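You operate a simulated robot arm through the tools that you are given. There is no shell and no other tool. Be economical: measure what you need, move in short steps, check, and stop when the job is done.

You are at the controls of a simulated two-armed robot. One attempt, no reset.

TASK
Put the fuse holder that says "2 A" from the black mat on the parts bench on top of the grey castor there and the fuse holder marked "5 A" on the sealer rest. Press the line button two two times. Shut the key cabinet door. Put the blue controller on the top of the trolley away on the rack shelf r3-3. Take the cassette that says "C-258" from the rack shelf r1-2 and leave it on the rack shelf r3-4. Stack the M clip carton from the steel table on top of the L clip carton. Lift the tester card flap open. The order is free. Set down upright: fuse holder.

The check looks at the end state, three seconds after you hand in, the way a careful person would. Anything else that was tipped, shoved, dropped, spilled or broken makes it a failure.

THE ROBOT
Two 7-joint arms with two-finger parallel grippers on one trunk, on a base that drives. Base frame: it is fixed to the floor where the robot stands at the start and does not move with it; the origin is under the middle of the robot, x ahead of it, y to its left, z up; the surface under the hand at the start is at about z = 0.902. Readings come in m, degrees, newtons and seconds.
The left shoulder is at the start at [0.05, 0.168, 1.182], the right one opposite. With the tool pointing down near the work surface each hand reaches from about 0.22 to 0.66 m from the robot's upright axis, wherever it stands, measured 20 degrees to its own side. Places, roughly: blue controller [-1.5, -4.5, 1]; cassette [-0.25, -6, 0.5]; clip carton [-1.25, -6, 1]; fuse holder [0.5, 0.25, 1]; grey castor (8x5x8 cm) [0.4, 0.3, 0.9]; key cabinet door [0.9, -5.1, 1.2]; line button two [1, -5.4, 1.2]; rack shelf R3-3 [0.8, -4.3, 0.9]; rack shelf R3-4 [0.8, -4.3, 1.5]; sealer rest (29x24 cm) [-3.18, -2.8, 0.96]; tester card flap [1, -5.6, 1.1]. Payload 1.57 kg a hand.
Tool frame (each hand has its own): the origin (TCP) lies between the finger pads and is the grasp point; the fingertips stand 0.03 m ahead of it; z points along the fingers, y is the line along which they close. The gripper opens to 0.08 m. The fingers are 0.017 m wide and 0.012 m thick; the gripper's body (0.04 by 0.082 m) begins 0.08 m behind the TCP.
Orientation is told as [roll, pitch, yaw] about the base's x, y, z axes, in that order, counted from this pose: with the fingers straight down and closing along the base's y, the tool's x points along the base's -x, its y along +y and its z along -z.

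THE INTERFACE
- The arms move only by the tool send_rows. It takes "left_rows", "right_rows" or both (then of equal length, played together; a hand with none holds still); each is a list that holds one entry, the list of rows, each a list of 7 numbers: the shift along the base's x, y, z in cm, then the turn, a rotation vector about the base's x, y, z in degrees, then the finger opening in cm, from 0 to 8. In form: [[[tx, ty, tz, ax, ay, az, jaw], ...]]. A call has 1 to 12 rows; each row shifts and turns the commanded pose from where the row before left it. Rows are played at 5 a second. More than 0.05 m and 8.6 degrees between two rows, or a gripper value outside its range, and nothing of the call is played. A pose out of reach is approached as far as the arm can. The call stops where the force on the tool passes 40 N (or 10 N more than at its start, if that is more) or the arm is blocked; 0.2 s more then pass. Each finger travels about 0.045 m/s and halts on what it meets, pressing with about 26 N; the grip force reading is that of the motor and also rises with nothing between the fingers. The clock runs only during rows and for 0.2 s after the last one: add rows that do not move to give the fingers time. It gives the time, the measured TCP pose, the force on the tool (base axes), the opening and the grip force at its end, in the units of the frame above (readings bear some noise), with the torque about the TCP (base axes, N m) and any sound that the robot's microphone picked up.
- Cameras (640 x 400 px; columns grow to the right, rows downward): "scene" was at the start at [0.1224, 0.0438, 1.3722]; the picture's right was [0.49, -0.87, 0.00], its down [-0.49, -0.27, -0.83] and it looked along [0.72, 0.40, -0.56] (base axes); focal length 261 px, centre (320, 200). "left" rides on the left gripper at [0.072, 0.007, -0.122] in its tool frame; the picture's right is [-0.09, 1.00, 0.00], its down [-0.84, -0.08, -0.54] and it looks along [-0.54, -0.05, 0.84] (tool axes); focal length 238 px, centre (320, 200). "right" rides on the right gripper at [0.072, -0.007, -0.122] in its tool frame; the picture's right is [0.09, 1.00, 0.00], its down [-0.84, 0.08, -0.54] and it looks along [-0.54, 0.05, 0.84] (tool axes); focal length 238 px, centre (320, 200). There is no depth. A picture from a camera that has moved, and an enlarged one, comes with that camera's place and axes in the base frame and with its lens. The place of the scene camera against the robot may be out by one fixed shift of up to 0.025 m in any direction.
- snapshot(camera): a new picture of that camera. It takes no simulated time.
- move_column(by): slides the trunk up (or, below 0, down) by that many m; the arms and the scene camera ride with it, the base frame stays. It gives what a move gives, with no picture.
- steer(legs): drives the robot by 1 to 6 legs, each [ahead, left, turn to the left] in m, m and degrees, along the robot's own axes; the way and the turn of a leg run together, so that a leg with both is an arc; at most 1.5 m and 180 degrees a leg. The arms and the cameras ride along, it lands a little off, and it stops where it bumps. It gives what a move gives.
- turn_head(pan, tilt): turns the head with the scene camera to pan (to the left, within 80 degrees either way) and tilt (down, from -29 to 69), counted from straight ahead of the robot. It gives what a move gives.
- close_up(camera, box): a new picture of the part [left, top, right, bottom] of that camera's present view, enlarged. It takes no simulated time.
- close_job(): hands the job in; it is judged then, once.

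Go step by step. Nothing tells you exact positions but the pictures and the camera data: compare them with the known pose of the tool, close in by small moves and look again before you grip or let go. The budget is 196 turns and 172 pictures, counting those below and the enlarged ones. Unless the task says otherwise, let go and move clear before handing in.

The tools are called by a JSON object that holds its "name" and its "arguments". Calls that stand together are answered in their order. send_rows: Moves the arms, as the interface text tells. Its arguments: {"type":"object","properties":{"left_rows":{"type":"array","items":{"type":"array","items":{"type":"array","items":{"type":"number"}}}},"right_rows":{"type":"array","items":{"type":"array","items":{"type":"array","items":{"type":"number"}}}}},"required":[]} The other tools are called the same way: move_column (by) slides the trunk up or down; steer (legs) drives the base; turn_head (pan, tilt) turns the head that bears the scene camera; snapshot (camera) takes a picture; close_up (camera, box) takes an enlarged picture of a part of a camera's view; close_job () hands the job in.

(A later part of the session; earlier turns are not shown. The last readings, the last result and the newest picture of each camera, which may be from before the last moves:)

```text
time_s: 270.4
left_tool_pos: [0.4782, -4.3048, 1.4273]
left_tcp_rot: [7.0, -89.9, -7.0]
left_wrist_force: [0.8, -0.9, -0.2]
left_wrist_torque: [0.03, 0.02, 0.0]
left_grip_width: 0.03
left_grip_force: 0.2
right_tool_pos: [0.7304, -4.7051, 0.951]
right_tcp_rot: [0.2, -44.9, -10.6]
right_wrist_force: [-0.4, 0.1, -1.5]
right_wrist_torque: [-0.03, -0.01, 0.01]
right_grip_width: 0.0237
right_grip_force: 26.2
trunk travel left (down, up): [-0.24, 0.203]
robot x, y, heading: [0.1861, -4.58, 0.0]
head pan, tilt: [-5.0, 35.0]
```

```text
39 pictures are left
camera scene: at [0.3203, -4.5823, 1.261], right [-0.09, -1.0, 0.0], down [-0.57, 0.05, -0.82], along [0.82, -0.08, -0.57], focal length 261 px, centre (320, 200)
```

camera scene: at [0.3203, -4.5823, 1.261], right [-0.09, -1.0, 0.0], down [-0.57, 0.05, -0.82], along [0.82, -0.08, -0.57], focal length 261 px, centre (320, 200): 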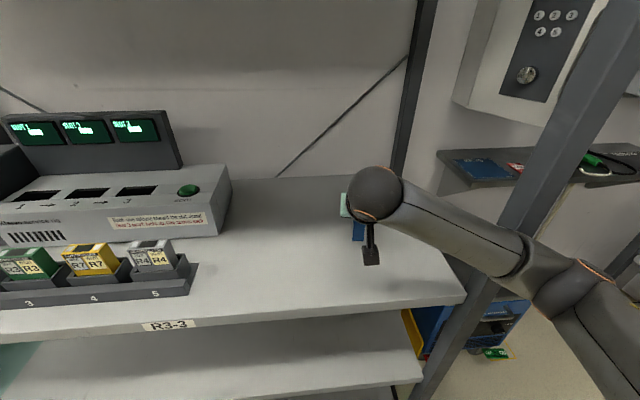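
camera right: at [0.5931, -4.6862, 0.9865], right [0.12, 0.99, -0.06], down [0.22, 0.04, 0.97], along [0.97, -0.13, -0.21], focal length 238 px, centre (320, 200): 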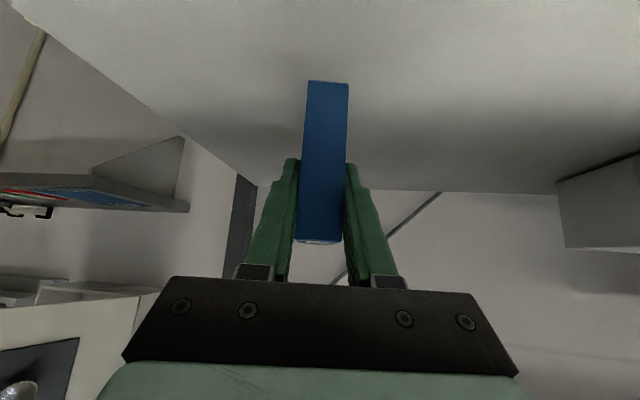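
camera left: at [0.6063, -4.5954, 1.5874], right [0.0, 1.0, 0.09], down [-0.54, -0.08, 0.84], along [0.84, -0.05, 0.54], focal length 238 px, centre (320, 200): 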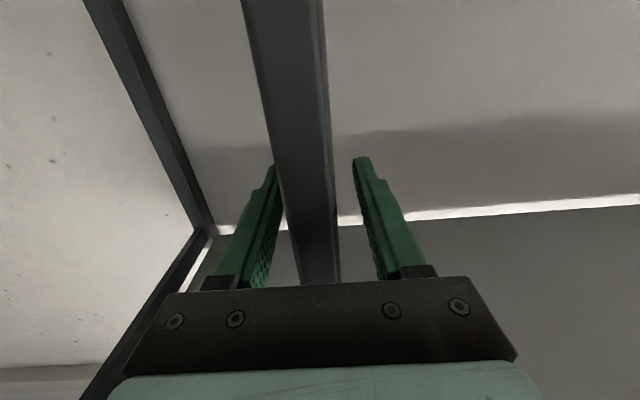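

{"name": "send_rows", "arguments": {"right_rows": [[[0, 0, -2.5, 0, 0, 0, 0], [0, 0, -1.2, 0, 0, 0, 0], [0, 0, 0, 0, 0, 0, 0]]]}}

{"name": "send_rows", "arguments": {"right_rows": [[[0, 0, -0.5, 0, 0, 0, 0], [0, 0, -0.3, 0, 0, 0, 0]]]}}

{"name": "snapshot", "arguments": {"camera": "right"}}

```text
time_s: 271.2
left_tool_pos: [0.4762, -4.3042, 1.4292]
left_tcp_rot: [3.7, -89.9, -3.6]
left_wrist_force: [-0.4, 0.4, -0.7]
left_wrist_torque: [-0.02, -0.02, 0.03]
left_grip_width: 0.03
left_grip_force: 0.2
right_tool_pos: [0.729, -4.7043, 0.9191]
right_tcp_rot: [0.4, -45.4, -10.9]
right_wrist_force: [1.6, -0.7, 22.9]
right_wrist_torque: [-0.28, -0.12, 0.01]
right_grip_width: 0.0233
right_grip_force: 25.7
trunk travel left (down, up): [-0.24, 0.203]
robot x, y, heading: [0.1878, -4.5751, -0.3]
head pan, tilt: [-5.0, 35.0]
```

```text
time_s: 271.8
left_tool_pos: [0.4755, -4.3037, 1.4282]
left_tcp_rot: [11.5, -89.9, -11.7]
left_wrist_force: [-0.4, -0.2, -0.2]
left_wrist_torque: [-0.02, -0.01, 0.0]
left_grip_width: 0.0299
left_grip_force: 0.0
right_tool_pos: [0.7268, -4.7038, 0.911]
right_tcp_rot: [0.2, -45.2, -10.8]
right_wrist_force: [-1.2, -4.6, 23.7]
right_wrist_torque: [-0.11, 0.12, 0.01]
right_grip_width: 0.0238
right_grip_force: 25.8
trunk travel left (down, up): [-0.24, 0.203]
robot x, y, heading: [0.1875, -4.5748, -0.0]
head pan, tilt: [-5.0, 35.0]
```

```text
38 pictures are left
camera right: at [0.5917, -4.6849, 0.9452], right [0.12, 0.99, -0.06], down [0.21, 0.04, 0.98], along [0.97, -0.13, -0.21], focal length 238 px, centre (320, 200)
```

right: 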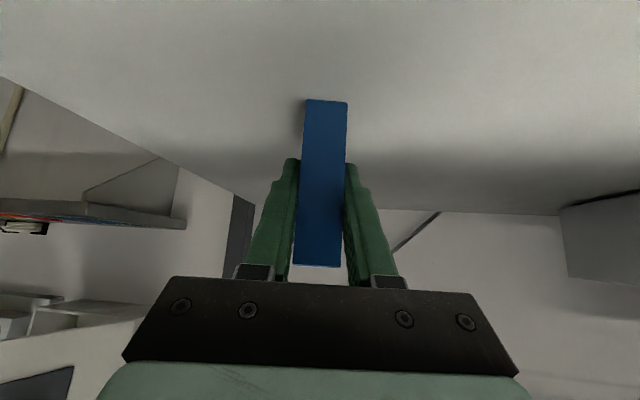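

It met the shelf (slid slightly in the grip) and is standing upright. Relieving, opening, then withdrawing along the fingers.

{"name": "send_rows", "arguments": {"right_rows": [[[0, 0, 0.3, 0, 0, 0, 0], [0, 0, 0, 0, 0, 0, 2.2], [0, 0, 0, 0, 0, 0, 2.6], [0, 0, 0, 0, 0, 0, 3.4], [0, 0, 0, 0, 0, 0, 4.5], [0, 0, 0, 0, 0, 0, 5.5]]]}}

{"name": "snapshot", "arguments": {"camera": "right"}}

```text
time_s: 273.2
left_tool_pos: [0.4785, -4.3065, 1.428]
left_tcp_rot: [7.3, -89.9, -7.4]
left_wrist_force: [0.4, -0.6, -1.5]
left_wrist_torque: [0.01, 0.0, -0.02]
left_grip_width: 0.03
left_grip_force: 0.1
right_tool_pos: [0.7285, -4.703, 0.9104]
right_tcp_rot: [0.1, -44.7, -10.7]
right_wrist_force: [0.4, 0.3, -0.5]
right_wrist_torque: [0.0, 0.0, 0.06]
right_grip_width: 0.0553
right_grip_force: 0.0
trunk travel left (down, up): [-0.24, 0.203]
robot x, y, heading: [0.1865, -4.5732, -0.2]
head pan, tilt: [-5.0, 35.0]
```

```text
37 pictures are left
camera right: at [0.5922, -4.6844, 0.9463], right [0.12, 0.99, -0.06], down [0.22, 0.04, 0.97], along [0.97, -0.13, -0.22], focal length 238 px, centre (320, 200)
```

right: 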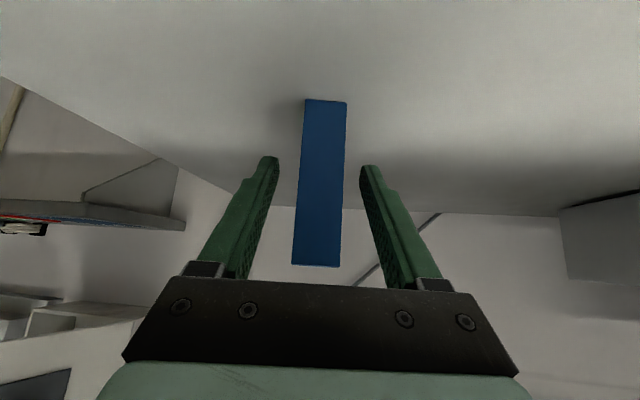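

{"name": "send_rows", "arguments": {"right_rows": [[[-2, 0.4, 2, 0, 0, 0, 5.5], [-3, 0.5, 3, 0, 0, 0, 5.5], [-3, 0.5, 3, 0, 0, 0, 5.5], [-4, 0, 2, 0, 0, 0, 5], [-4.5, 0, 0, 0, 0, 0, 4], [-4.5, 0, 0, 0, 0, 0, 4], [-3, 0, 0, 0, 0, 0, 4]]]}}

{"name": "snapshot", "arguments": {"camera": "scene"}}

```text
time_s: 274.8
left_tool_pos: [0.4768, -4.3036, 1.4278]
left_tcp_rot: [-0.5, -89.9, 0.5]
left_wrist_force: [0.3, 0.1, -0.1]
left_wrist_torque: [-0.01, -0.01, -0.01]
left_grip_width: 0.0302
left_grip_force: 0.0
right_tool_pos: [0.496, -4.6773, 1.0195]
right_tcp_rot: [-0.2, -44.7, -10.7]
right_wrist_force: [-0.1, 0.9, 0.6]
right_wrist_torque: [-0.02, -0.01, -0.01]
right_grip_width: 0.0401
right_grip_force: 0.1
right hand out of reach, approached as far as the arm can: row 7
trunk travel left (down, up): [-0.24, 0.203]
robot x, y, heading: [0.1868, -4.5747, -0.3]
head pan, tilt: [-5.0, 35.0]
```

```text
36 pictures are left
camera scene: at [0.3199, -4.582, 1.261], right [-0.09, -1.0, 0.0], down [-0.57, 0.05, -0.82], along [0.82, -0.08, -0.57], focal length 261 px, centre (320, 200)
```

scene: 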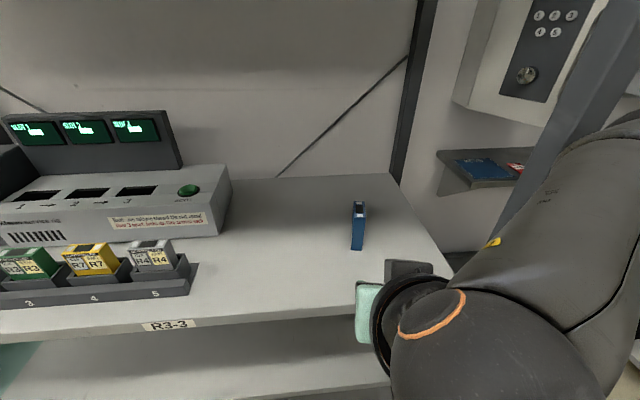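

Controller is away on R3-3. Now backing off and strafing right to face the key cabinet / tester panel.

{"name": "steer", "arguments": {"legs": [[-0.18, 0, 0], [0, -0.72, 0]]}}

{"name": "turn_head", "arguments": {"pan": 0, "tilt": 15}}

{"name": "snapshot", "arguments": {"camera": "scene"}}

```text
time_s: 282.7
left_tool_pos: [0.2959, -5.0294, 1.4274]
left_tcp_rot: [8.1, -89.8, -8.1]
left_wrist_force: [0.0, 0.1, 0.1]
left_wrist_torque: [-0.01, 0.0, -0.01]
left_grip_width: 0.0299
left_grip_force: 0.0
right_tool_pos: [0.3156, -5.4014, 1.018]
right_tcp_rot: [-0.1, -44.7, -10.6]
right_wrist_force: [0.2, 0.2, 0.0]
right_wrist_torque: [0.02, 0.0, -0.01]
right_grip_width: 0.0401
right_grip_force: 0.0
trunk travel left (down, up): [-0.24, 0.203]
robot x, y, heading: [0.0059, -5.2999, -0.1]
head pan, tilt: [-5.0, 35.0]
```

```text
time_s: 283.5
left_tool_pos: [0.2943, -5.0303, 1.427]
left_tcp_rot: [5.3, -89.9, -5.3]
left_wrist_force: [0.2, 1.1, -0.2]
left_wrist_torque: [-0.01, 0.03, -0.01]
left_grip_width: 0.03
left_grip_force: 0.0
right_tool_pos: [0.3147, -5.4009, 1.0184]
right_tcp_rot: [0.0, -44.7, -10.6]
right_wrist_force: [-0.3, -0.4, 0.1]
right_wrist_torque: [-0.03, -0.03, 0.02]
right_grip_width: 0.0402
right_grip_force: 0.1
trunk travel left (down, up): [-0.24, 0.203]
robot x, y, heading: [0.0055, -5.2997, -0.0]
head pan, tilt: [0.0, 15.0]
```

```text
35 pictures are left
camera scene: at [0.1434, -5.2999, 1.2929], right [0.0, -1.0, 0.0], down [-0.26, 0.0, -0.97], along [0.97, 0.0, -0.26], focal length 261 px, centre (320, 200)
```

scene: 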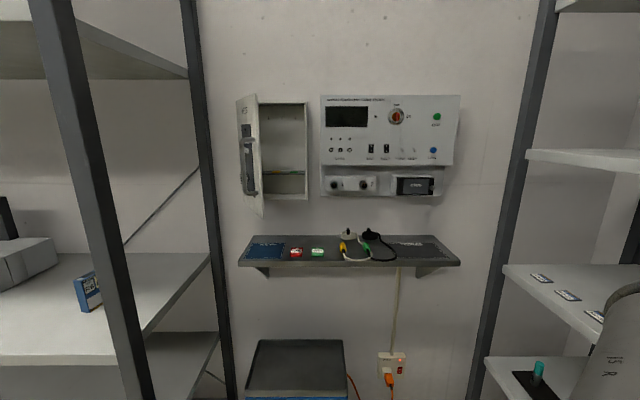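

{"name": "close_up", "arguments": {"camera": "scene", "box": [225, 80, 475, 220]}}

{"name": "close_up", "arguments": {"camera": "scene", "box": [315, 130, 465, 210]}}

```text
2.56 times, centred on (350, 150) of scene
camera zoom: at [0.1434, -5.2999, 1.2929], right [0.0, -1.0, 0.0], down [-0.26, 0.0, -0.97], along [0.97, 0.0, -0.26], focal length 669 px, centre (243, 328)
```

zoom: 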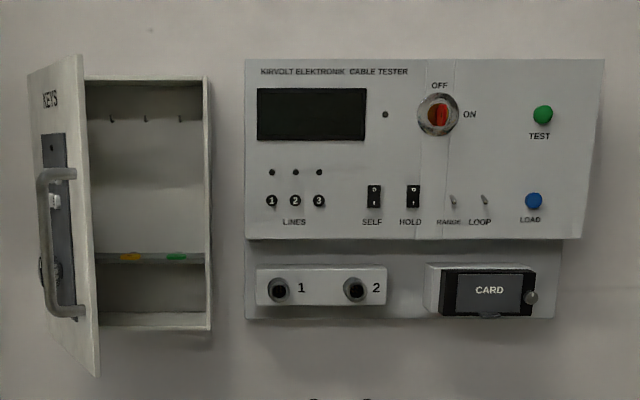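

```text
4.27 times, centred on (390, 170) of scene
camera zoom: at [0.1434, -5.2999, 1.2929], right [0.0, -1.0, 0.0], down [-0.26, 0.0, -0.97], along [0.97, 0.0, -0.26], focal length 1115 px, centre (21, 328)
```

zoom: 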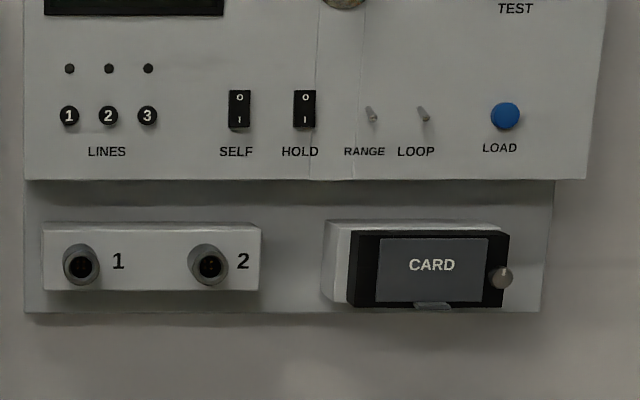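

I see the tester: line buttons 1-2-3 on the left, card flap at lower right; key cabinet door is ajar, hinged on its left. I'll roll ahead 0.25 m and take closer looks.

{"name": "steer", "arguments": {"legs": [[0.25, 0, 0]]}}

{"name": "snapshot", "arguments": {"camera": "left"}}

{"name": "snapshot", "arguments": {"camera": "scene"}}

```text
time_s: 285.3
left_tool_pos: [0.5499, -5.0315, 1.4277]
left_tcp_rot: [7.1, -89.8, -7.2]
left_wrist_force: [0.7, -0.4, -0.1]
left_wrist_torque: [-0.02, -0.03, 0.0]
left_grip_width: 0.0298
left_grip_force: 0.2
right_tool_pos: [0.5683, -5.4033, 1.0193]
right_tcp_rot: [-0.1, -44.7, -10.7]
right_wrist_force: [-0.8, 0.0, -0.4]
right_wrist_torque: [0.02, -0.01, -0.03]
right_grip_width: 0.04
right_grip_force: 0.0
trunk travel left (down, up): [-0.24, 0.203]
robot x, y, heading: [0.2562, -5.3049, -0.5]
head pan, tilt: [0.0, 15.0]
```

```text
32 pictures are left
camera left: at [0.428, -5.0244, 1.3571], right [0.0, 1.0, 0.09], down [-0.54, -0.08, 0.84], along [0.84, -0.05, 0.54], focal length 238 px, centre (320, 200)
```

left: 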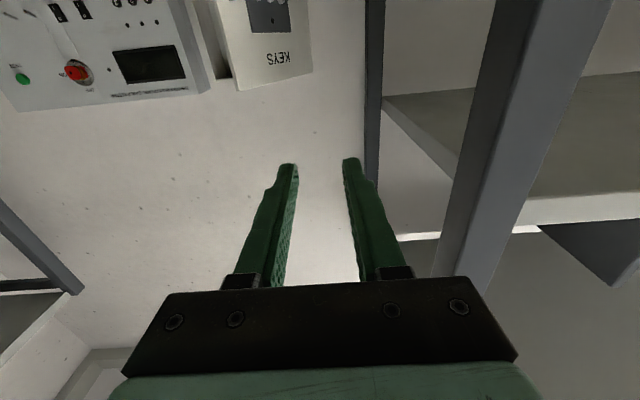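

```text
31 pictures are left
camera scene: at [0.3977, -5.3015, 1.2929], right [-0.01, -1.0, 0.0], down [-0.26, 0.0, -0.97], along [0.97, -0.01, -0.26], focal length 261 px, centre (320, 200)
```

scene: 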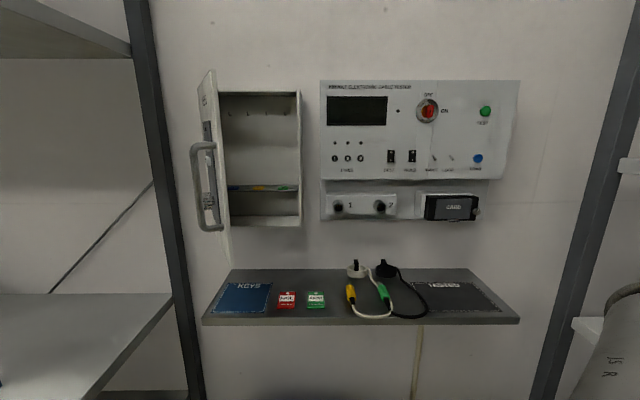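

Door: hinge ≈[0.982, -5.045], free edge ≈[0.794, -5.145], about 62° open. Before moving closer I'll check where my left elbow is relative to the rack post.

{"name": "turn_head", "arguments": {"pan": 45, "tilt": 0}}

{"name": "snapshot", "arguments": {"camera": "scene"}}

```text
time_s: 286.4
left_tool_pos: [0.5486, -5.0316, 1.4281]
left_tcp_rot: [6.9, -89.9, -7.0]
left_wrist_force: [0.3, 1.4, 0.6]
left_wrist_torque: [-0.03, 0.03, 0.0]
left_grip_width: 0.0301
left_grip_force: 0.1
right_tool_pos: [0.5672, -5.4023, 1.0179]
right_tcp_rot: [-0.1, -44.7, -10.7]
right_wrist_force: [0.2, 0.0, -0.8]
right_wrist_torque: [-0.02, -0.02, 0.01]
right_grip_width: 0.04
right_grip_force: 0.0
trunk travel left (down, up): [-0.24, 0.203]
robot x, y, heading: [0.257, -5.2964, -0.2]
head pan, tilt: [45.0, 0.0]
```

```text
30 pictures are left
camera scene: at [0.3679, -5.2377, 1.3171], right [0.7, -0.71, 0.0], down [0.0, 0.0, -1.0], along [0.71, 0.7, 0.0], focal length 261 px, centre (320, 200)
```

scene: 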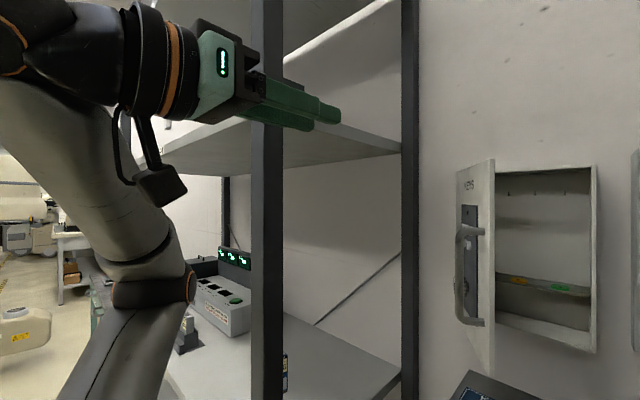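

The elbow is left of the hand and fairly near the post, so I'll shift 6 cm right before rolling 8 cm ahead, then place the closed left fingers beside the door's outer face.

{"name": "steer", "arguments": {"legs": [[0, -0.06, 0], [0.08, 0, 0]]}}

{"name": "send_rows", "arguments": {"left_rows": [[[2, 1, -2.5, 0, 0, 0, 1], [3.5, 1, -2.5, 0, 0, 0, 0], [3.5, 0.5, -2, 0, 0, 0, 0], [3.5, 0.5, -1.8, 0, 0, 0, 0], [0, 0, 0, 0, 0, 0, 0]]]}}

{"name": "turn_head", "arguments": {"pan": 25, "tilt": 5}}

{"name": "snapshot", "arguments": {"camera": "scene"}}

```text
time_s: 288.3
left_tool_pos: [0.6057, -5.0892, 1.4313]
left_tcp_rot: [-129.4, -89.6, 130.0]
left_wrist_force: [-0.4, -0.1, 0.2]
left_wrist_torque: [-0.01, -0.03, -0.02]
left_grip_width: 0.0299
left_grip_force: 0.0
right_tool_pos: [0.6299, -5.4639, 1.0191]
right_tcp_rot: [0.1, -44.8, -10.6]
right_wrist_force: [0.3, 0.5, 0.2]
right_wrist_torque: [0.0, -0.01, -0.01]
right_grip_width: 0.04
right_grip_force: 0.1
trunk travel left (down, up): [-0.24, 0.203]
robot x, y, heading: [0.3242, -5.3594, -0.3]
head pan, tilt: [45.0, 0.0]
stopped in leg 2: the robot was blocked; the commanded pose is now the measured one
```

```text
time_s: 289.7
left_tool_pos: [0.6879, -5.0516, 1.3681]
left_tcp_rot: [-177.1, -86.1, -179.6]
left_wrist_force: [1.1, -0.9, -0.8]
left_wrist_torque: [0.02, -0.07, 0.06]
left_grip_width: 0.0
left_grip_force: 21.3
right_tool_pos: [0.6136, -5.469, 1.0233]
right_tcp_rot: [1.2, -45.8, -10.6]
right_wrist_force: [0.2, -0.8, 0.0]
right_wrist_torque: [-0.01, 0.02, 0.04]
right_grip_width: 0.0401
right_grip_force: 0.0
trunk travel left (down, up): [-0.24, 0.203]
robot x, y, heading: [0.3173, -5.3634, 0.7]
head pan, tilt: [45.0, 0.0]
stopped in row 5 (left hand): the arm was blocked; the commanded pose is now the measured one
```

```text
time_s: 290.6
left_tool_pos: [0.6924, -5.0445, 1.3637]
left_tcp_rot: [-171.8, -86.7, 175.4]
left_wrist_force: [1.1, -0.6, -0.5]
left_wrist_torque: [0.01, -0.01, -0.03]
left_grip_width: 0.0002
left_grip_force: 21.2
right_tool_pos: [0.6148, -5.4635, 1.0248]
right_tcp_rot: [1.0, -46.1, -10.5]
right_wrist_force: [0.2, -0.4, 0.4]
right_wrist_torque: [0.05, 0.01, 0.03]
right_grip_width: 0.0399
right_grip_force: 0.0
trunk travel left (down, up): [-0.24, 0.203]
robot x, y, heading: [0.3194, -5.3611, 0.6]
head pan, tilt: [25.0, 5.0]
```

```text
29 pictures are left
camera scene: at [0.4242, -5.3299, 1.3121], right [0.43, -0.9, 0.0], down [-0.05, -0.03, -1.0], along [0.9, 0.43, -0.06], focal length 261 px, centre (320, 200)
```

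scene: 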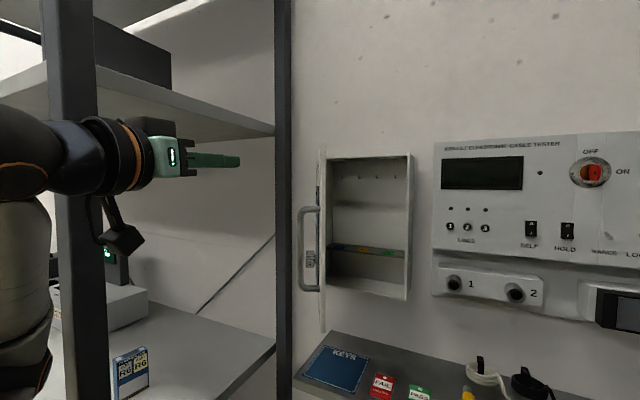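

The left elbow (or base) touched something; I'll back off 0.1 m, raise the trunk so the arm can reach straighter, and check the cassette at the same time.

{"name": "steer", "arguments": {"legs": [[-0.1, -0.01, -0.6]]}}

{"name": "move_column", "arguments": {"by": 0.18}}

{"name": "turn_head", "arguments": {"pan": 45, "tilt": 0}}

{"name": "snapshot", "arguments": {"camera": "scene"}}

```text
time_s: 291.7
left_tool_pos: [0.6293, -5.0591, 1.3516]
left_tcp_rot: [-156.3, -88.2, 158.0]
left_wrist_force: [-0.1, -0.6, -0.3]
left_wrist_torque: [0.01, 0.0, 0.01]
left_grip_width: 0.0002
left_grip_force: 21.3
right_tool_pos: [0.5325, -5.4729, 1.0177]
right_tcp_rot: [-0.1, -44.7, -10.7]
right_wrist_force: [-0.7, 0.1, 0.2]
right_wrist_torque: [-0.02, -0.02, -0.01]
right_grip_width: 0.0401
right_grip_force: 0.0
trunk travel left (down, up): [-0.24, 0.203]
robot x, y, heading: [0.2242, -5.3748, -0.1]
head pan, tilt: [25.0, 5.0]
```

```text
time_s: 293.7
left_tool_pos: [0.6295, -5.0586, 1.5319]
left_tcp_rot: [-155.7, -88.3, 157.2]
left_wrist_force: [0.0, -0.1, 0.3]
left_wrist_torque: [0.03, 0.04, -0.01]
left_grip_width: 0.0001
left_grip_force: 21.7
right_tool_pos: [0.5337, -5.4733, 1.1979]
right_tcp_rot: [-0.2, -44.7, -10.7]
right_wrist_force: [0.2, 0.1, -0.1]
right_wrist_torque: [-0.02, 0.0, -0.01]
right_grip_width: 0.0396
right_grip_force: 0.0
trunk travel left (down, up): [-0.42, 0.023]
robot x, y, heading: [0.2231, -5.3743, -0.4]
head pan, tilt: [25.0, 5.0]
```

```text
time_s: 294.5
left_tool_pos: [0.6282, -5.0579, 1.5316]
left_tcp_rot: [-155.9, -88.3, 157.6]
left_wrist_force: [0.1, 0.5, 0.0]
left_wrist_torque: [0.0, -0.02, 0.0]
left_grip_width: 0.0
left_grip_force: 21.4
right_tool_pos: [0.5336, -5.4748, 1.1983]
right_tcp_rot: [-0.1, -44.8, -10.7]
right_wrist_force: [1.1, -0.5, 0.4]
right_wrist_torque: [0.02, -0.01, -0.02]
right_grip_width: 0.0401
right_grip_force: 0.1
trunk travel left (down, up): [-0.42, 0.023]
robot x, y, heading: [0.2215, -5.3702, -0.4]
head pan, tilt: [45.0, 0.0]
```

```text
28 pictures are left
camera scene: at [0.3329, -5.3086, 1.4971], right [0.7, -0.71, 0.0], down [0.0, 0.0, -1.0], along [0.71, 0.7, 0.0], focal length 261 px, centre (320, 200)
```

scene: 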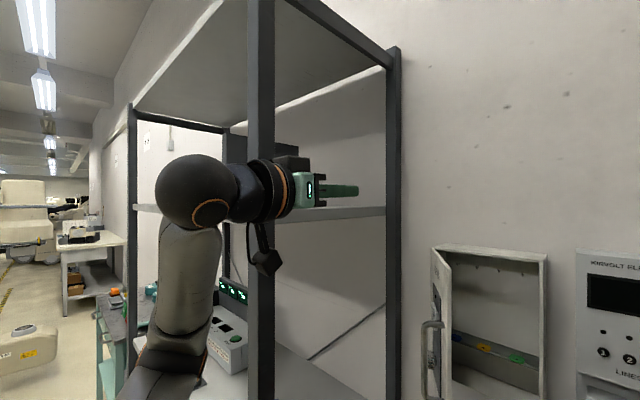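

Cassette still stands. The arm is now clear of the post; lowering the hand to z≈1.34 and moving to beside the door's outer face.

{"name": "send_rows", "arguments": {"left_rows": [[[0, 0, -4.5, 0, 0, 0, 0], [0, 0, -4.5, 0, 0, 0, 0], [1, 0, -4.5, 0, 0, 0, 0], [1.5, 0, -4.5, 0, 0, 0, 0], [4, 0, -1, 0, 0, 0, 0], [4, 0, 0, 0, 0, 0, 0], [2, 0, 0, 0, 0, 0, 0], [0, 0, 0, 0, 0, 0, 0]]]}}

{"name": "turn_head", "arguments": {"pan": 28, "tilt": 12}}

{"name": "snapshot", "arguments": {"camera": "scene"}}

```text
time_s: 296.3
left_tool_pos: [0.7625, -5.0545, 1.345]
left_tcp_rot: [-156.8, -88.2, 158.5]
left_wrist_force: [-0.3, -0.6, -0.1]
left_wrist_torque: [0.0, -0.03, -0.04]
left_grip_width: 0.0
left_grip_force: 21.5
left hand out of reach, approached as far as the arm can: row 4
right_tool_pos: [0.5329, -5.4744, 1.1976]
right_tcp_rot: [-0.1, -44.7, -10.7]
right_wrist_force: [0.0, 0.0, 0.5]
right_wrist_torque: [0.02, -0.01, 0.01]
right_grip_width: 0.04
right_grip_force: 0.1
trunk travel left (down, up): [-0.42, 0.023]
robot x, y, heading: [0.2236, -5.3718, -0.1]
head pan, tilt: [45.0, 0.0]
```

```text
time_s: 297.1
left_tool_pos: [0.7611, -5.053, 1.344]
left_tcp_rot: [-155.9, -88.3, 157.6]
left_wrist_force: [-1.1, -0.1, 0.3]
left_wrist_torque: [0.02, 0.02, 0.01]
left_grip_width: 0.0
left_grip_force: 21.1
right_tool_pos: [0.5324, -5.4734, 1.1987]
right_tcp_rot: [-0.1, -44.7, -10.7]
right_wrist_force: [0.6, 0.3, 0.1]
right_wrist_torque: [0.02, 0.02, 0.02]
right_grip_width: 0.0401
right_grip_force: 0.0
trunk travel left (down, up): [-0.42, 0.023]
robot x, y, heading: [0.2208, -5.3732, -0.2]
head pan, tilt: [28.0, 12.0]
```

```text
27 pictures are left
camera scene: at [0.3514, -5.3285, 1.4779], right [0.47, -0.89, 0.0], down [-0.18, -0.1, -0.98], along [0.87, 0.46, -0.21], focal length 261 px, centre (320, 200)
```

scene: 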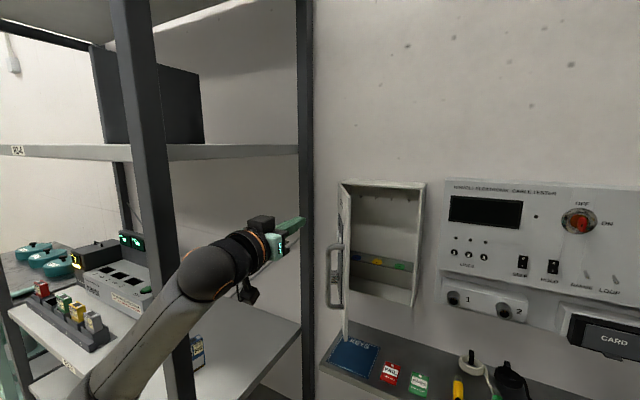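

Positioned left of the door at its top part. Now sweeping forward-right to swing it shut.

{"name": "send_rows", "arguments": {"left_rows": [[[2.3, -4.1, 0, 0, 0, 0, 0], [3, -3.5, 0, 0, 0, 0, 0], [3, -3.5, 0, 0, 0, 0, 0], [3.5, -2, 0, 0, 0, 0, 0], [3, -1.5, 0, 0, 0, 0, 0], [2.3, -1, 0, 0, 0, 0, 0], [0, 0, 0, 0, 0, 0, 0]]]}}

{"name": "snapshot", "arguments": {"camera": "scene"}}

```text
time_s: 298.7
left_tool_pos: [0.9331, -5.2107, 1.3449]
left_tcp_rot: [-157.6, -88.2, 159.3]
left_wrist_force: [0.2, 0.0, -0.5]
left_wrist_torque: [0.01, -0.03, -0.01]
left_grip_width: 0.0001
left_grip_force: 21.0
right_tool_pos: [0.5317, -5.4728, 1.1976]
right_tcp_rot: [-0.1, -44.7, -10.7]
right_wrist_force: [-0.1, 1.1, 0.8]
right_wrist_torque: [0.01, 0.0, -0.03]
right_grip_width: 0.04
right_grip_force: 0.0
trunk travel left (down, up): [-0.42, 0.023]
robot x, y, heading: [0.2216, -5.3758, -0.4]
head pan, tilt: [28.0, 12.0]
```

```text
26 pictures are left
camera scene: at [0.3512, -5.3284, 1.4779], right [0.46, -0.89, 0.0], down [-0.18, -0.1, -0.98], along [0.87, 0.45, -0.21], focal length 261 px, centre (320, 200)
```

scene: 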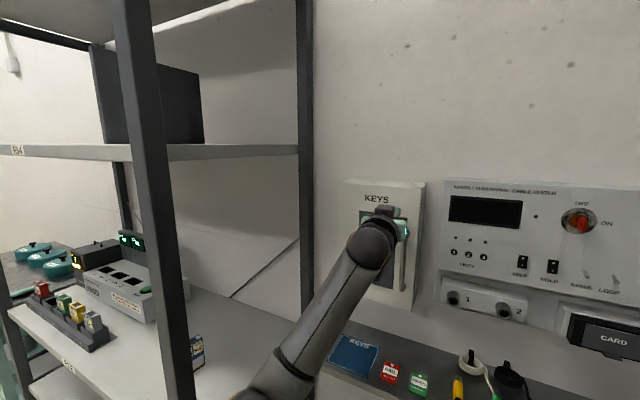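

The door has swung nearly shut. Pushing the last bit until there's resistance.

{"name": "send_rows", "arguments": {"left_rows": [[[0.7, 0, 0, 0, 0, 0, 0], [0.7, 0, 0, 0, 0, 0, 0], [0.7, 0, 0, 0, 0, 0, 0], [0, 0, 0, 0, 0, 0, 0]]]}}

```text
time_s: 299.7
left_tool_pos: [0.9516, -5.2114, 1.3462]
left_tcp_rot: [-156.1, -88.3, 157.7]
left_wrist_force: [-6.4, -0.3, -2.6]
left_wrist_torque: [0.03, 0.1, -0.05]
left_grip_width: 0.0003
left_grip_force: 20.9
right_tool_pos: [0.532, -5.4742, 1.1973]
right_tcp_rot: [-0.2, -44.7, -10.7]
right_wrist_force: [-0.1, 0.8, -0.4]
right_wrist_torque: [0.01, 0.01, -0.01]
right_grip_width: 0.0399
right_grip_force: 0.1
trunk travel left (down, up): [-0.42, 0.023]
robot x, y, heading: [0.2238, -5.372, -0.2]
head pan, tilt: [28.0, 12.0]
```

{"name": "send_rows", "arguments": {"left_rows": [[[0.5, 0, 0, 0, 0, 0, 0], [0.4, 0, 0, 0, 0, 0, 0], [0, 0, 0, 0, 0, 0, 0]]]}}

{"name": "send_rows", "arguments": {"left_rows": [[[-2, 0.3, 0, 0, 0, 0, 0], [-4, 0.5, 0, 0, 0, 0, 0], [-4, 1, 0, 0, 0, 0, 0], [-4, 1, 0, 0, 0, 0, 0], [0, 0, 0, 0, 0, 0, 0]]]}}

{"name": "turn_head", "arguments": {"pan": 5, "tilt": 18}}

{"name": "snapshot", "arguments": {"camera": "scene"}}

```text
time_s: 300.3
left_tool_pos: [0.9567, -5.2118, 1.3465]
left_tcp_rot: [-153.8, -88.3, 155.2]
left_wrist_force: [-17.5, 0.8, -0.8]
left_wrist_torque: [0.0, 0.11, -0.14]
left_grip_width: 0.0
left_grip_force: 21.4
right_tool_pos: [0.5286, -5.4742, 1.1994]
right_tcp_rot: [-0.1, -44.8, -10.6]
right_wrist_force: [0.5, 0.1, 0.3]
right_wrist_torque: [-0.02, 0.01, 0.01]
right_grip_width: 0.0398
right_grip_force: 0.0
trunk travel left (down, up): [-0.42, 0.023]
robot x, y, heading: [0.2225, -5.3719, -0.3]
head pan, tilt: [28.0, 12.0]
stopped in row 3 (left hand): the force on the tool passed its limit at 42 N (the readings are from after the stop); the commanded pose is now the measured one
```

```text
time_s: 301.5
left_tool_pos: [0.8207, -5.1852, 1.3425]
left_tcp_rot: [-148.2, -88.7, 149.9]
left_wrist_force: [0.1, 0.1, -0.5]
left_wrist_torque: [0.02, 0.0, -0.03]
left_grip_width: 0.0001
left_grip_force: 21.2
right_tool_pos: [0.5323, -5.4728, 1.1987]
right_tcp_rot: [-0.1, -44.5, -10.7]
right_wrist_force: [0.0, -0.6, -0.4]
right_wrist_torque: [0.03, 0.01, 0.01]
right_grip_width: 0.0401
right_grip_force: 0.1
trunk travel left (down, up): [-0.42, 0.023]
robot x, y, heading: [0.2195, -5.3719, -0.1]
head pan, tilt: [28.0, 12.0]
```

```text
time_s: 302.4
left_tool_pos: [0.8213, -5.1845, 1.3431]
left_tcp_rot: [-148.9, -88.6, 150.4]
left_wrist_force: [0.6, -0.7, 0.5]
left_wrist_torque: [0.01, -0.02, -0.01]
left_grip_width: 0.0
left_grip_force: 21.5
right_tool_pos: [0.5327, -5.4741, 1.1974]
right_tcp_rot: [-0.1, -44.7, -10.8]
right_wrist_force: [0.2, 0.4, -0.8]
right_wrist_torque: [0.01, -0.01, 0.01]
right_grip_width: 0.0401
right_grip_force: 0.0
trunk travel left (down, up): [-0.42, 0.023]
robot x, y, heading: [0.2242, -5.3737, -0.4]
head pan, tilt: [5.0, 18.0]
```

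```text
25 pictures are left
camera scene: at [0.3613, -5.3642, 1.4681], right [0.08, -1.0, 0.0], down [-0.31, -0.03, -0.95], along [0.95, 0.08, -0.31], focal length 261 px, centre (320, 200)
```

scene: 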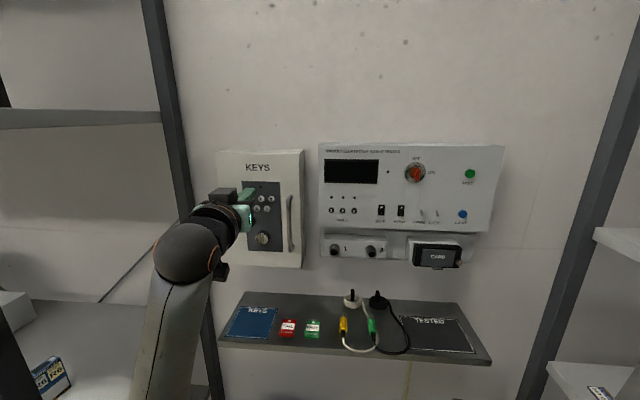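

The key cabinet is shut. Now measuring line button 2 and the card flap from here.

{"name": "close_up", "arguments": {"camera": "scene", "box": [315, 140, 475, 275]}}

```text
2.96 times, centred on (395, 208) of scene
camera zoom: at [0.3613, -5.3642, 1.4681], right [0.08, -1.0, 0.0], down [-0.31, -0.03, -0.95], along [0.95, 0.08, -0.31], focal length 774 px, centre (98, 178)
```

zoom: 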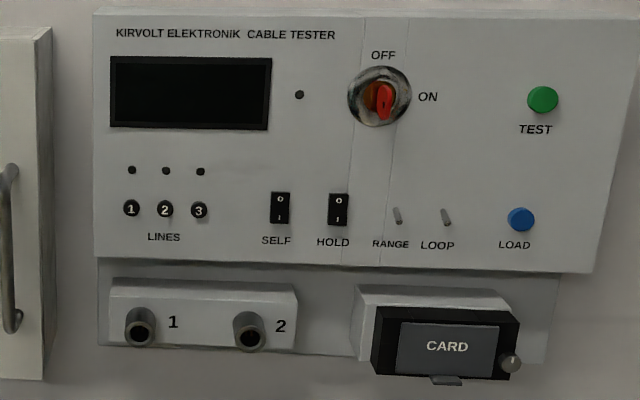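

{"name": "send_rows", "arguments": {"left_rows": [[[-2, -4, -1.5, 0, 0, 0, 0], [-2, -4, -2, 0, 0, 0, 0], [0, -4, -2, 0, 0, 0, 0], [0, -4, -2, 0, 0, 0, 0], [0, 0, 0, 0, 0, 0, 0]]]}}

{"name": "snapshot", "arguments": {"camera": "left"}}

```text
time_s: 303.5
left_tool_pos: [0.7908, -5.2902, 1.3344]
left_tcp_rot: [151.4, -76.3, -143.6]
left_wrist_force: [0.1, -0.1, -0.1]
left_wrist_torque: [-0.01, 0.0, 0.01]
left_grip_width: 0.0
left_grip_force: 21.8
right_tool_pos: [0.5319, -5.4741, 1.1978]
right_tcp_rot: [0.0, -44.7, -10.8]
right_wrist_force: [0.1, 0.2, 0.2]
right_wrist_torque: [-0.01, -0.02, -0.02]
right_grip_width: 0.04
right_grip_force: 0.1
trunk travel left (down, up): [-0.42, 0.023]
robot x, y, heading: [0.2228, -5.3746, -0.2]
head pan, tilt: [5.0, 18.0]
stopped in row 5 (left hand): the arm was blocked; the commanded pose is now the measured one
```

```text
23 pictures are left
camera left: at [0.6854, -5.2867, 1.2415], right [-0.16, 0.97, 0.2], down [-0.67, -0.26, 0.69], along [0.72, -0.02, 0.69], focal length 238 px, centre (320, 200)
```

left: 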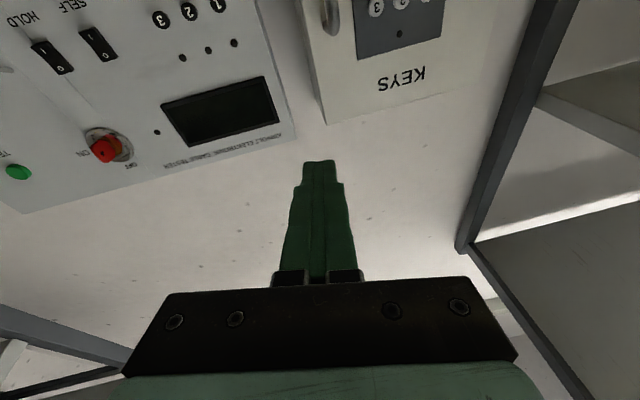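

The left arm is crowding the right one. I'll retract the left hand up and away and use the right hand, whose camera looks straight at the panel.

{"name": "send_rows", "arguments": {"left_rows": [[[-1, 4, 1, 0, 0, 0, 0], [-2, 4, 1, 0, 0, 0, 0], [-4, 1, 1, 0, 0, 0, 0], [-4, 1, 1, 0, 0, 0, 0], [-4, 0, 1, 0, 0, 0, 0], [0, 0, 0, 0, 0, 0, 0]]], "right_rows": [[[0, 0, 0, 0, 0, 0, 3], [0, 0, 0, 0, 0, 0, 2], [0, 0, 0, 0, 0, 0, 1], [0, 0, 0, 0, 0, 0, 0], [0, 0, 0, 0, 0, 0, 0], [0, 0, 0, 0, 0, 0, 0]]]}}

{"name": "snapshot", "arguments": {"camera": "right"}}

```text
time_s: 304.9
left_tool_pos: [0.6554, -5.2004, 1.3896]
left_tcp_rot: [150.8, -76.6, -143.0]
left_wrist_force: [-0.2, 0.3, 0.5]
left_wrist_torque: [0.02, 0.02, -0.02]
left_grip_width: 0.0
left_grip_force: 21.2
left hand out of reach, approached as far as the arm can: row 5
right_tool_pos: [0.5326, -5.4729, 1.1987]
right_tcp_rot: [-0.2, -44.7, -10.5]
right_wrist_force: [-0.3, 0.5, -0.2]
right_wrist_torque: [-0.01, 0.02, -0.01]
right_grip_width: 0.0003
right_grip_force: 21.7
trunk travel left (down, up): [-0.42, 0.023]
robot x, y, heading: [0.2248, -5.3708, -0.1]
head pan, tilt: [5.0, 18.0]
```

```text
22 pictures are left
camera right: at [0.3961, -5.4541, 1.2344], right [0.12, 0.99, -0.07], down [0.23, 0.04, 0.97], along [0.97, -0.13, -0.22], focal length 238 px, centre (320, 200)
```

right: 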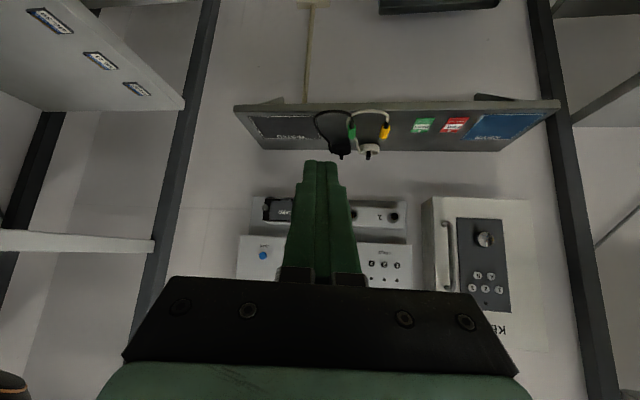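

{"name": "close_up", "arguments": {"camera": "right", "box": [235, 180, 435, 290]}}

```text
3.20 times, centred on (335, 235) of right
camera zoom: at [0.3961, -5.4541, 1.2344], right [0.12, 0.99, -0.07], down [0.23, 0.04, 0.97], along [0.97, -0.13, -0.22], focal length 763 px, centre (272, 88)
```

zoom: 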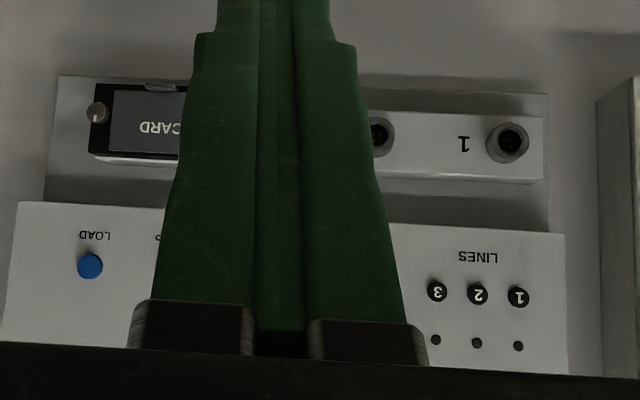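

Button 2 is at about [0.977, -5.373, 1.246]. I'll straighten the right tool, pitch it nearly horizontal, and bring the closed fingertips in front of the button.

{"name": "send_rows", "arguments": {"right_rows": [[[2, 2, 1, 0, 0, 5.35, 0], [2, 2, 1, 0, 0, 5.35, 0], [3.5, 1.5, 0.7, 0, -7.5, 0, 0], [3.5, 1.5, 0.7, 0, -7.5, 0, 0], [3.5, 1.5, 0.7, 0, -7.5, 0, 0], [3.5, 1.5, 0.7, 0, -7.5, 0, 0], [0, 0, 0, 0, 0, 0, 0]]]}}

{"name": "snapshot", "arguments": {"camera": "right"}}

{"name": "close_up", "arguments": {"camera": "scene", "box": [220, 140, 480, 290]}}

```text
time_s: 306.5
left_tool_pos: [0.6547, -5.2012, 1.3904]
left_tcp_rot: [150.8, -76.5, -143.2]
left_wrist_force: [-0.9, -0.3, 0.5]
left_wrist_torque: [-0.01, 0.01, 0.0]
left_grip_width: 0.0
left_grip_force: 21.1
right_tool_pos: [0.7117, -5.3724, 1.2473]
right_tcp_rot: [-0.5, -74.7, 0.3]
right_wrist_force: [0.1, 0.6, 0.2]
right_wrist_torque: [-0.02, 0.02, 0.03]
right_grip_width: 0.0
right_grip_force: 20.8
trunk travel left (down, up): [-0.42, 0.023]
robot x, y, heading: [0.2234, -5.3716, -0.5]
head pan, tilt: [5.0, 18.0]
```

```text
20 pictures are left
camera right: at [0.5743, -5.3796, 1.2104], right [-0.02, 1.0, -0.09], down [-0.3, 0.08, 0.95], along [0.95, 0.05, 0.3], focal length 238 px, centre (320, 200)
```

right: 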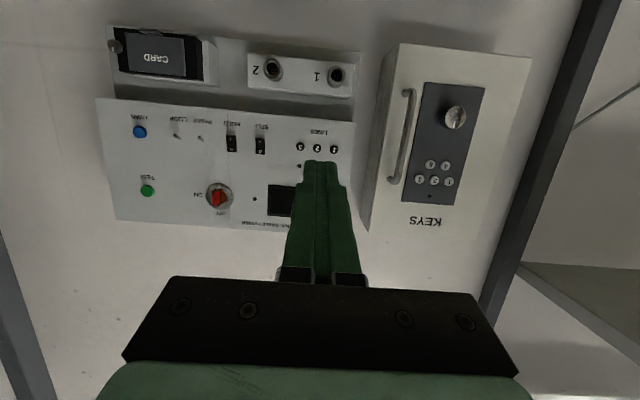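

```text
2.46 times, centred on (350, 215) of scene
camera zoom: at [0.3611, -5.3643, 1.4681], right [0.08, -1.0, 0.0], down [-0.31, -0.03, -0.95], along [0.95, 0.08, -0.31], focal length 643 px, centre (246, 163)
```

zoom: 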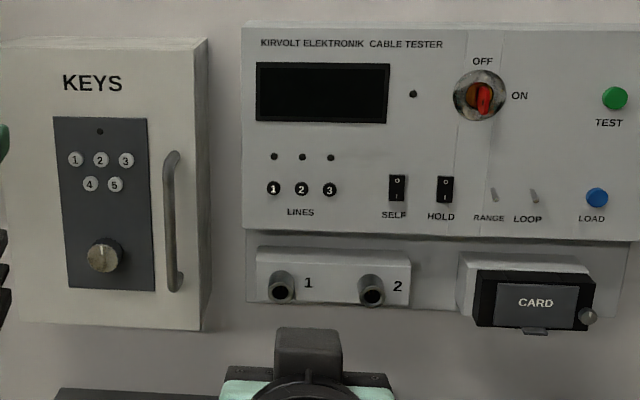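

Aligned with button 2 (y −5.372, z 1.246). Advancing straight toward it, stopping short.

{"name": "send_rows", "arguments": {"right_rows": [[[4, 0, 0, 0, 0, 0, 0], [4, 0, 0, 0, 0, 0, 0], [4, 0, 0, 0, 0, 0, 0], [4, 0, 0, 0, 0, 0, 0], [2, 0, 0, 0, 0, 0, 0], [0, 0, 0, 0, 0, 0, 0]]]}}

{"name": "close_up", "arguments": {"camera": "right", "box": [240, 80, 400, 200]}}

```text
time_s: 307.9
left_tool_pos: [0.6549, -5.202, 1.3899]
left_tcp_rot: [150.7, -76.5, -143.3]
left_wrist_force: [-1.4, 0.3, -0.3]
left_wrist_torque: [0.01, -0.01, 0.02]
left_grip_width: 0.0
left_grip_force: 21.4
right_tool_pos: [0.8917, -5.3737, 1.246]
right_tcp_rot: [-0.2, -74.7, 0.1]
right_wrist_force: [0.2, -0.8, 0.7]
right_wrist_torque: [0.01, 0.03, 0.0]
right_grip_width: 0.0
right_grip_force: 21.5
trunk travel left (down, up): [-0.42, 0.023]
robot x, y, heading: [0.2221, -5.3731, -0.6]
head pan, tilt: [5.0, 18.0]
```

```text
3.33 times, centred on (320, 140) of right
camera zoom: at [0.7548, -5.381, 1.2094], right [-0.02, 1.0, -0.09], down [-0.3, 0.08, 0.95], along [0.95, 0.05, 0.3], focal length 794 px, centre (320, 400)
```

zoom: 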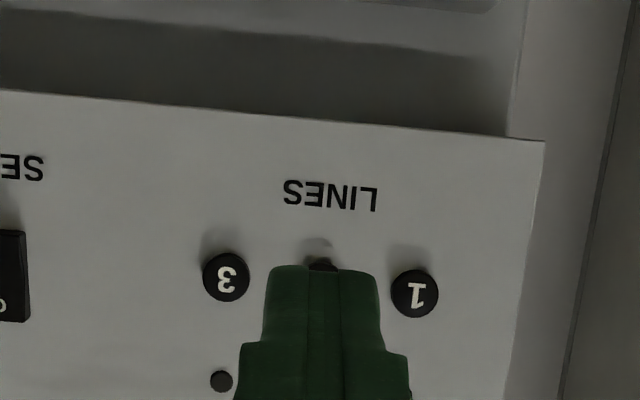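

The tip is right in front of button 2, clear of 1 and 3. Pressing in small steps and watching force/sound.

{"name": "send_rows", "arguments": {"right_rows": [[[2.5, 0, 0, 0, 0, 0, 0], [1, 0, 0, 0, 0, 0, 0], [0.4, 0, 0, 0, 0, 0, 0]]]}}

```text
time_s: 308.7
left_tool_pos: [0.6553, -5.2013, 1.3903]
left_tcp_rot: [150.7, -76.5, -143.2]
left_wrist_force: [0.5, 0.5, -0.4]
left_wrist_torque: [-0.01, -0.02, -0.02]
left_grip_width: 0.0002
left_grip_force: 21.1
right_tool_pos: [0.9303, -5.3733, 1.2479]
right_tcp_rot: [-0.3, -74.6, 0.2]
right_wrist_force: [0.7, 0.4, -0.3]
right_wrist_torque: [0.04, 0.0, 0.0]
right_grip_width: 0.0
right_grip_force: 21.3
trunk travel left (down, up): [-0.42, 0.023]
robot x, y, heading: [0.2229, -5.3746, -0.8]
head pan, tilt: [5.0, 18.0]
```

{"name": "send_rows", "arguments": {"right_rows": [[[0.4, 0, 0, 0, 0, 0, 0], [0.3, 0, 0, 0, 0, 0, 0], [0.3, 0, 0, 0, 0, 0, 0]]]}}

```text
time_s: 309.5
left_tool_pos: [0.6535, -5.2008, 1.3902]
left_tcp_rot: [150.8, -76.5, -143.3]
left_wrist_force: [0.3, 0.4, -0.3]
left_wrist_torque: [0.0, -0.01, 0.02]
left_grip_width: 0.0
left_grip_force: 21.1
right_tool_pos: [0.9414, -5.3749, 1.2478]
right_tcp_rot: [-0.2, -74.6, 0.1]
right_wrist_force: [0.0, 0.1, -0.3]
right_wrist_torque: [0.02, 0.04, 0.0]
right_grip_width: 0.0001
right_grip_force: 21.5
trunk travel left (down, up): [-0.42, 0.023]
robot x, y, heading: [0.2244, -5.3696, -0.5]
head pan, tilt: [5.0, 18.0]
```

{"name": "send_rows", "arguments": {"right_rows": [[[0.4, 0, 0, 0, 0, 0, 0], [0.3, 0, 0, 0, 0, 0, 0], [0.3, 0, 0, 0, 0, 0, 0]]]}}

{"name": "close_up", "arguments": {"camera": "right", "box": [240, 80, 400, 200]}}

```text
time_s: 310.3
left_tool_pos: [0.6543, -5.2006, 1.3902]
left_tcp_rot: [150.9, -76.5, -143.2]
left_wrist_force: [-0.4, -0.7, 0.2]
left_wrist_torque: [-0.05, 0.02, -0.01]
left_grip_width: 0.0
left_grip_force: 21.1
right_tool_pos: [0.9527, -5.3734, 1.2463]
right_tcp_rot: [-0.3, -74.8, 0.2]
right_wrist_force: [0.2, -0.2, 1.2]
right_wrist_torque: [0.08, 0.01, -0.04]
right_grip_width: 0.0001
right_grip_force: 21.7
trunk travel left (down, up): [-0.42, 0.023]
robot x, y, heading: [0.2222, -5.3723, -0.3]
head pan, tilt: [5.0, 18.0]
```

```text
3.33 times, centred on (320, 140) of right
camera zoom: at [0.8149, -5.3801, 1.2093], right [-0.02, 1.0, -0.09], down [-0.3, 0.08, 0.95], along [0.95, 0.05, 0.3], focal length 794 px, centre (320, 400)
```

zoom: 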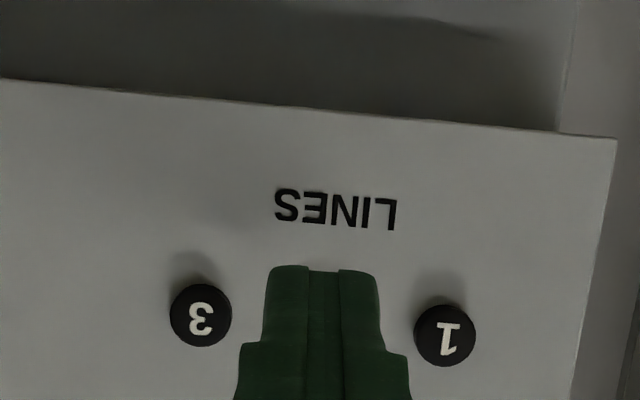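

The button face is at x≈0.996, about 1 cm further. Continuing gently.

{"name": "send_rows", "arguments": {"right_rows": [[[0.6, 0, 0.1, 0, 0, 0, 0], [0.3, 0, 0, 0, 0, 0, 0], [0.3, 0, 0, 0, 0, 0, 0]]]}}

```text
time_s: 311.1
left_tool_pos: [0.655, -5.1999, 1.3897]
left_tcp_rot: [150.7, -76.5, -143.1]
left_wrist_force: [0.0, 0.0, 0.0]
left_wrist_torque: [-0.03, 0.05, -0.01]
left_grip_width: 0.0
left_grip_force: 20.9
right_tool_pos: [0.9635, -5.3741, 1.2457]
right_tcp_rot: [-0.2, -74.5, 0.2]
right_wrist_force: [0.8, 0.1, -0.4]
right_wrist_torque: [0.01, 0.03, -0.02]
right_grip_width: 0.0
right_grip_force: 22.1
trunk travel left (down, up): [-0.42, 0.023]
robot x, y, heading: [0.2205, -5.3722, -0.3]
head pan, tilt: [5.0, 18.0]
```

{"name": "send_rows", "arguments": {"right_rows": [[[0.25, 0, 0.1, 0, 0, 0, 0], [0.2, 0, 0, 0, 0, 0, 0]]]}}

{"name": "send_rows", "arguments": {"right_rows": [[[0.2, 0, 0, 0, 0, 0, 0], [0.2, 0, 0, 0, 0, 0, 0]]]}}

```text
time_s: 311.7
left_tool_pos: [0.6548, -5.201, 1.3895]
left_tcp_rot: [150.8, -76.5, -143.2]
left_wrist_force: [0.3, 0.3, 0.2]
left_wrist_torque: [0.0, 0.01, -0.01]
left_grip_width: 0.0
left_grip_force: 21.0
right_tool_pos: [0.9691, -5.3728, 1.2477]
right_tcp_rot: [-0.3, -74.7, 0.0]
right_wrist_force: [-0.2, 0.2, 1.0]
right_wrist_torque: [0.02, 0.01, 0.02]
right_grip_width: 0.0002
right_grip_force: 21.6
trunk travel left (down, up): [-0.42, 0.023]
robot x, y, heading: [0.2234, -5.3758, -0.3]
head pan, tilt: [5.0, 18.0]
```

```text
time_s: 312.3
left_tool_pos: [0.6544, -5.2015, 1.3891]
left_tcp_rot: [150.9, -76.5, -143.2]
left_wrist_force: [0.6, -1.1, -0.4]
left_wrist_torque: [-0.03, 0.0, 0.02]
left_grip_width: 0.0
left_grip_force: 21.6
right_tool_pos: [0.9721, -5.3749, 1.2477]
right_tcp_rot: [-0.2, -74.8, 0.1]
right_wrist_force: [0.2, 0.4, -0.3]
right_wrist_torque: [0.03, -0.01, -0.02]
right_grip_width: 0.0002
right_grip_force: 21.5
trunk travel left (down, up): [-0.42, 0.023]
robot x, y, heading: [0.2243, -5.3738, -0.3]
head pan, tilt: [5.0, 18.0]
```

{"name": "send_rows", "arguments": {"right_rows": [[[0.2, 0, 0, 0, 0, 0, 0], [0.2, 0, 0, 0, 0, 0, 0]]]}}

{"name": "send_rows", "arguments": {"right_rows": [[[0.2, 0, 0, 0, 0, 0, 0], [0.2, 0, 0, 0, 0, 0, 0]]]}}

```text
time_s: 312.9
left_tool_pos: [0.6548, -5.2013, 1.3907]
left_tcp_rot: [150.8, -76.6, -143.2]
left_wrist_force: [-0.3, 0.0, 0.0]
left_wrist_torque: [0.0, -0.04, -0.04]
left_grip_width: 0.0004
left_grip_force: 21.2
right_tool_pos: [0.9756, -5.3723, 1.2472]
right_tcp_rot: [-0.2, -74.6, 0.1]
right_wrist_force: [-2.3, -0.5, -0.3]
right_wrist_torque: [-0.01, 0.01, -0.02]
right_grip_width: 0.0001
right_grip_force: 21.4
trunk travel left (down, up): [-0.42, 0.023]
robot x, y, heading: [0.2223, -5.373, -0.2]
head pan, tilt: [5.0, 18.0]
heard: click
```

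```text
time_s: 313.5
left_tool_pos: [0.6517, -5.2005, 1.3911]
left_tcp_rot: [151.1, -76.4, -143.4]
left_wrist_force: [-0.5, 0.7, -0.4]
left_wrist_torque: [0.0, 0.04, 0.0]
left_grip_width: 0.0003
left_grip_force: 21.5
right_tool_pos: [0.9781, -5.3743, 1.2484]
right_tcp_rot: [-0.2, -74.6, 0.0]
right_wrist_force: [-16.1, -2.2, -3.4]
right_wrist_torque: [0.07, 0.07, -0.06]
right_grip_width: 0.0
right_grip_force: 21.2
trunk travel left (down, up): [-0.42, 0.023]
robot x, y, heading: [0.2228, -5.3705, -0.6]
head pan, tilt: [5.0, 18.0]
```

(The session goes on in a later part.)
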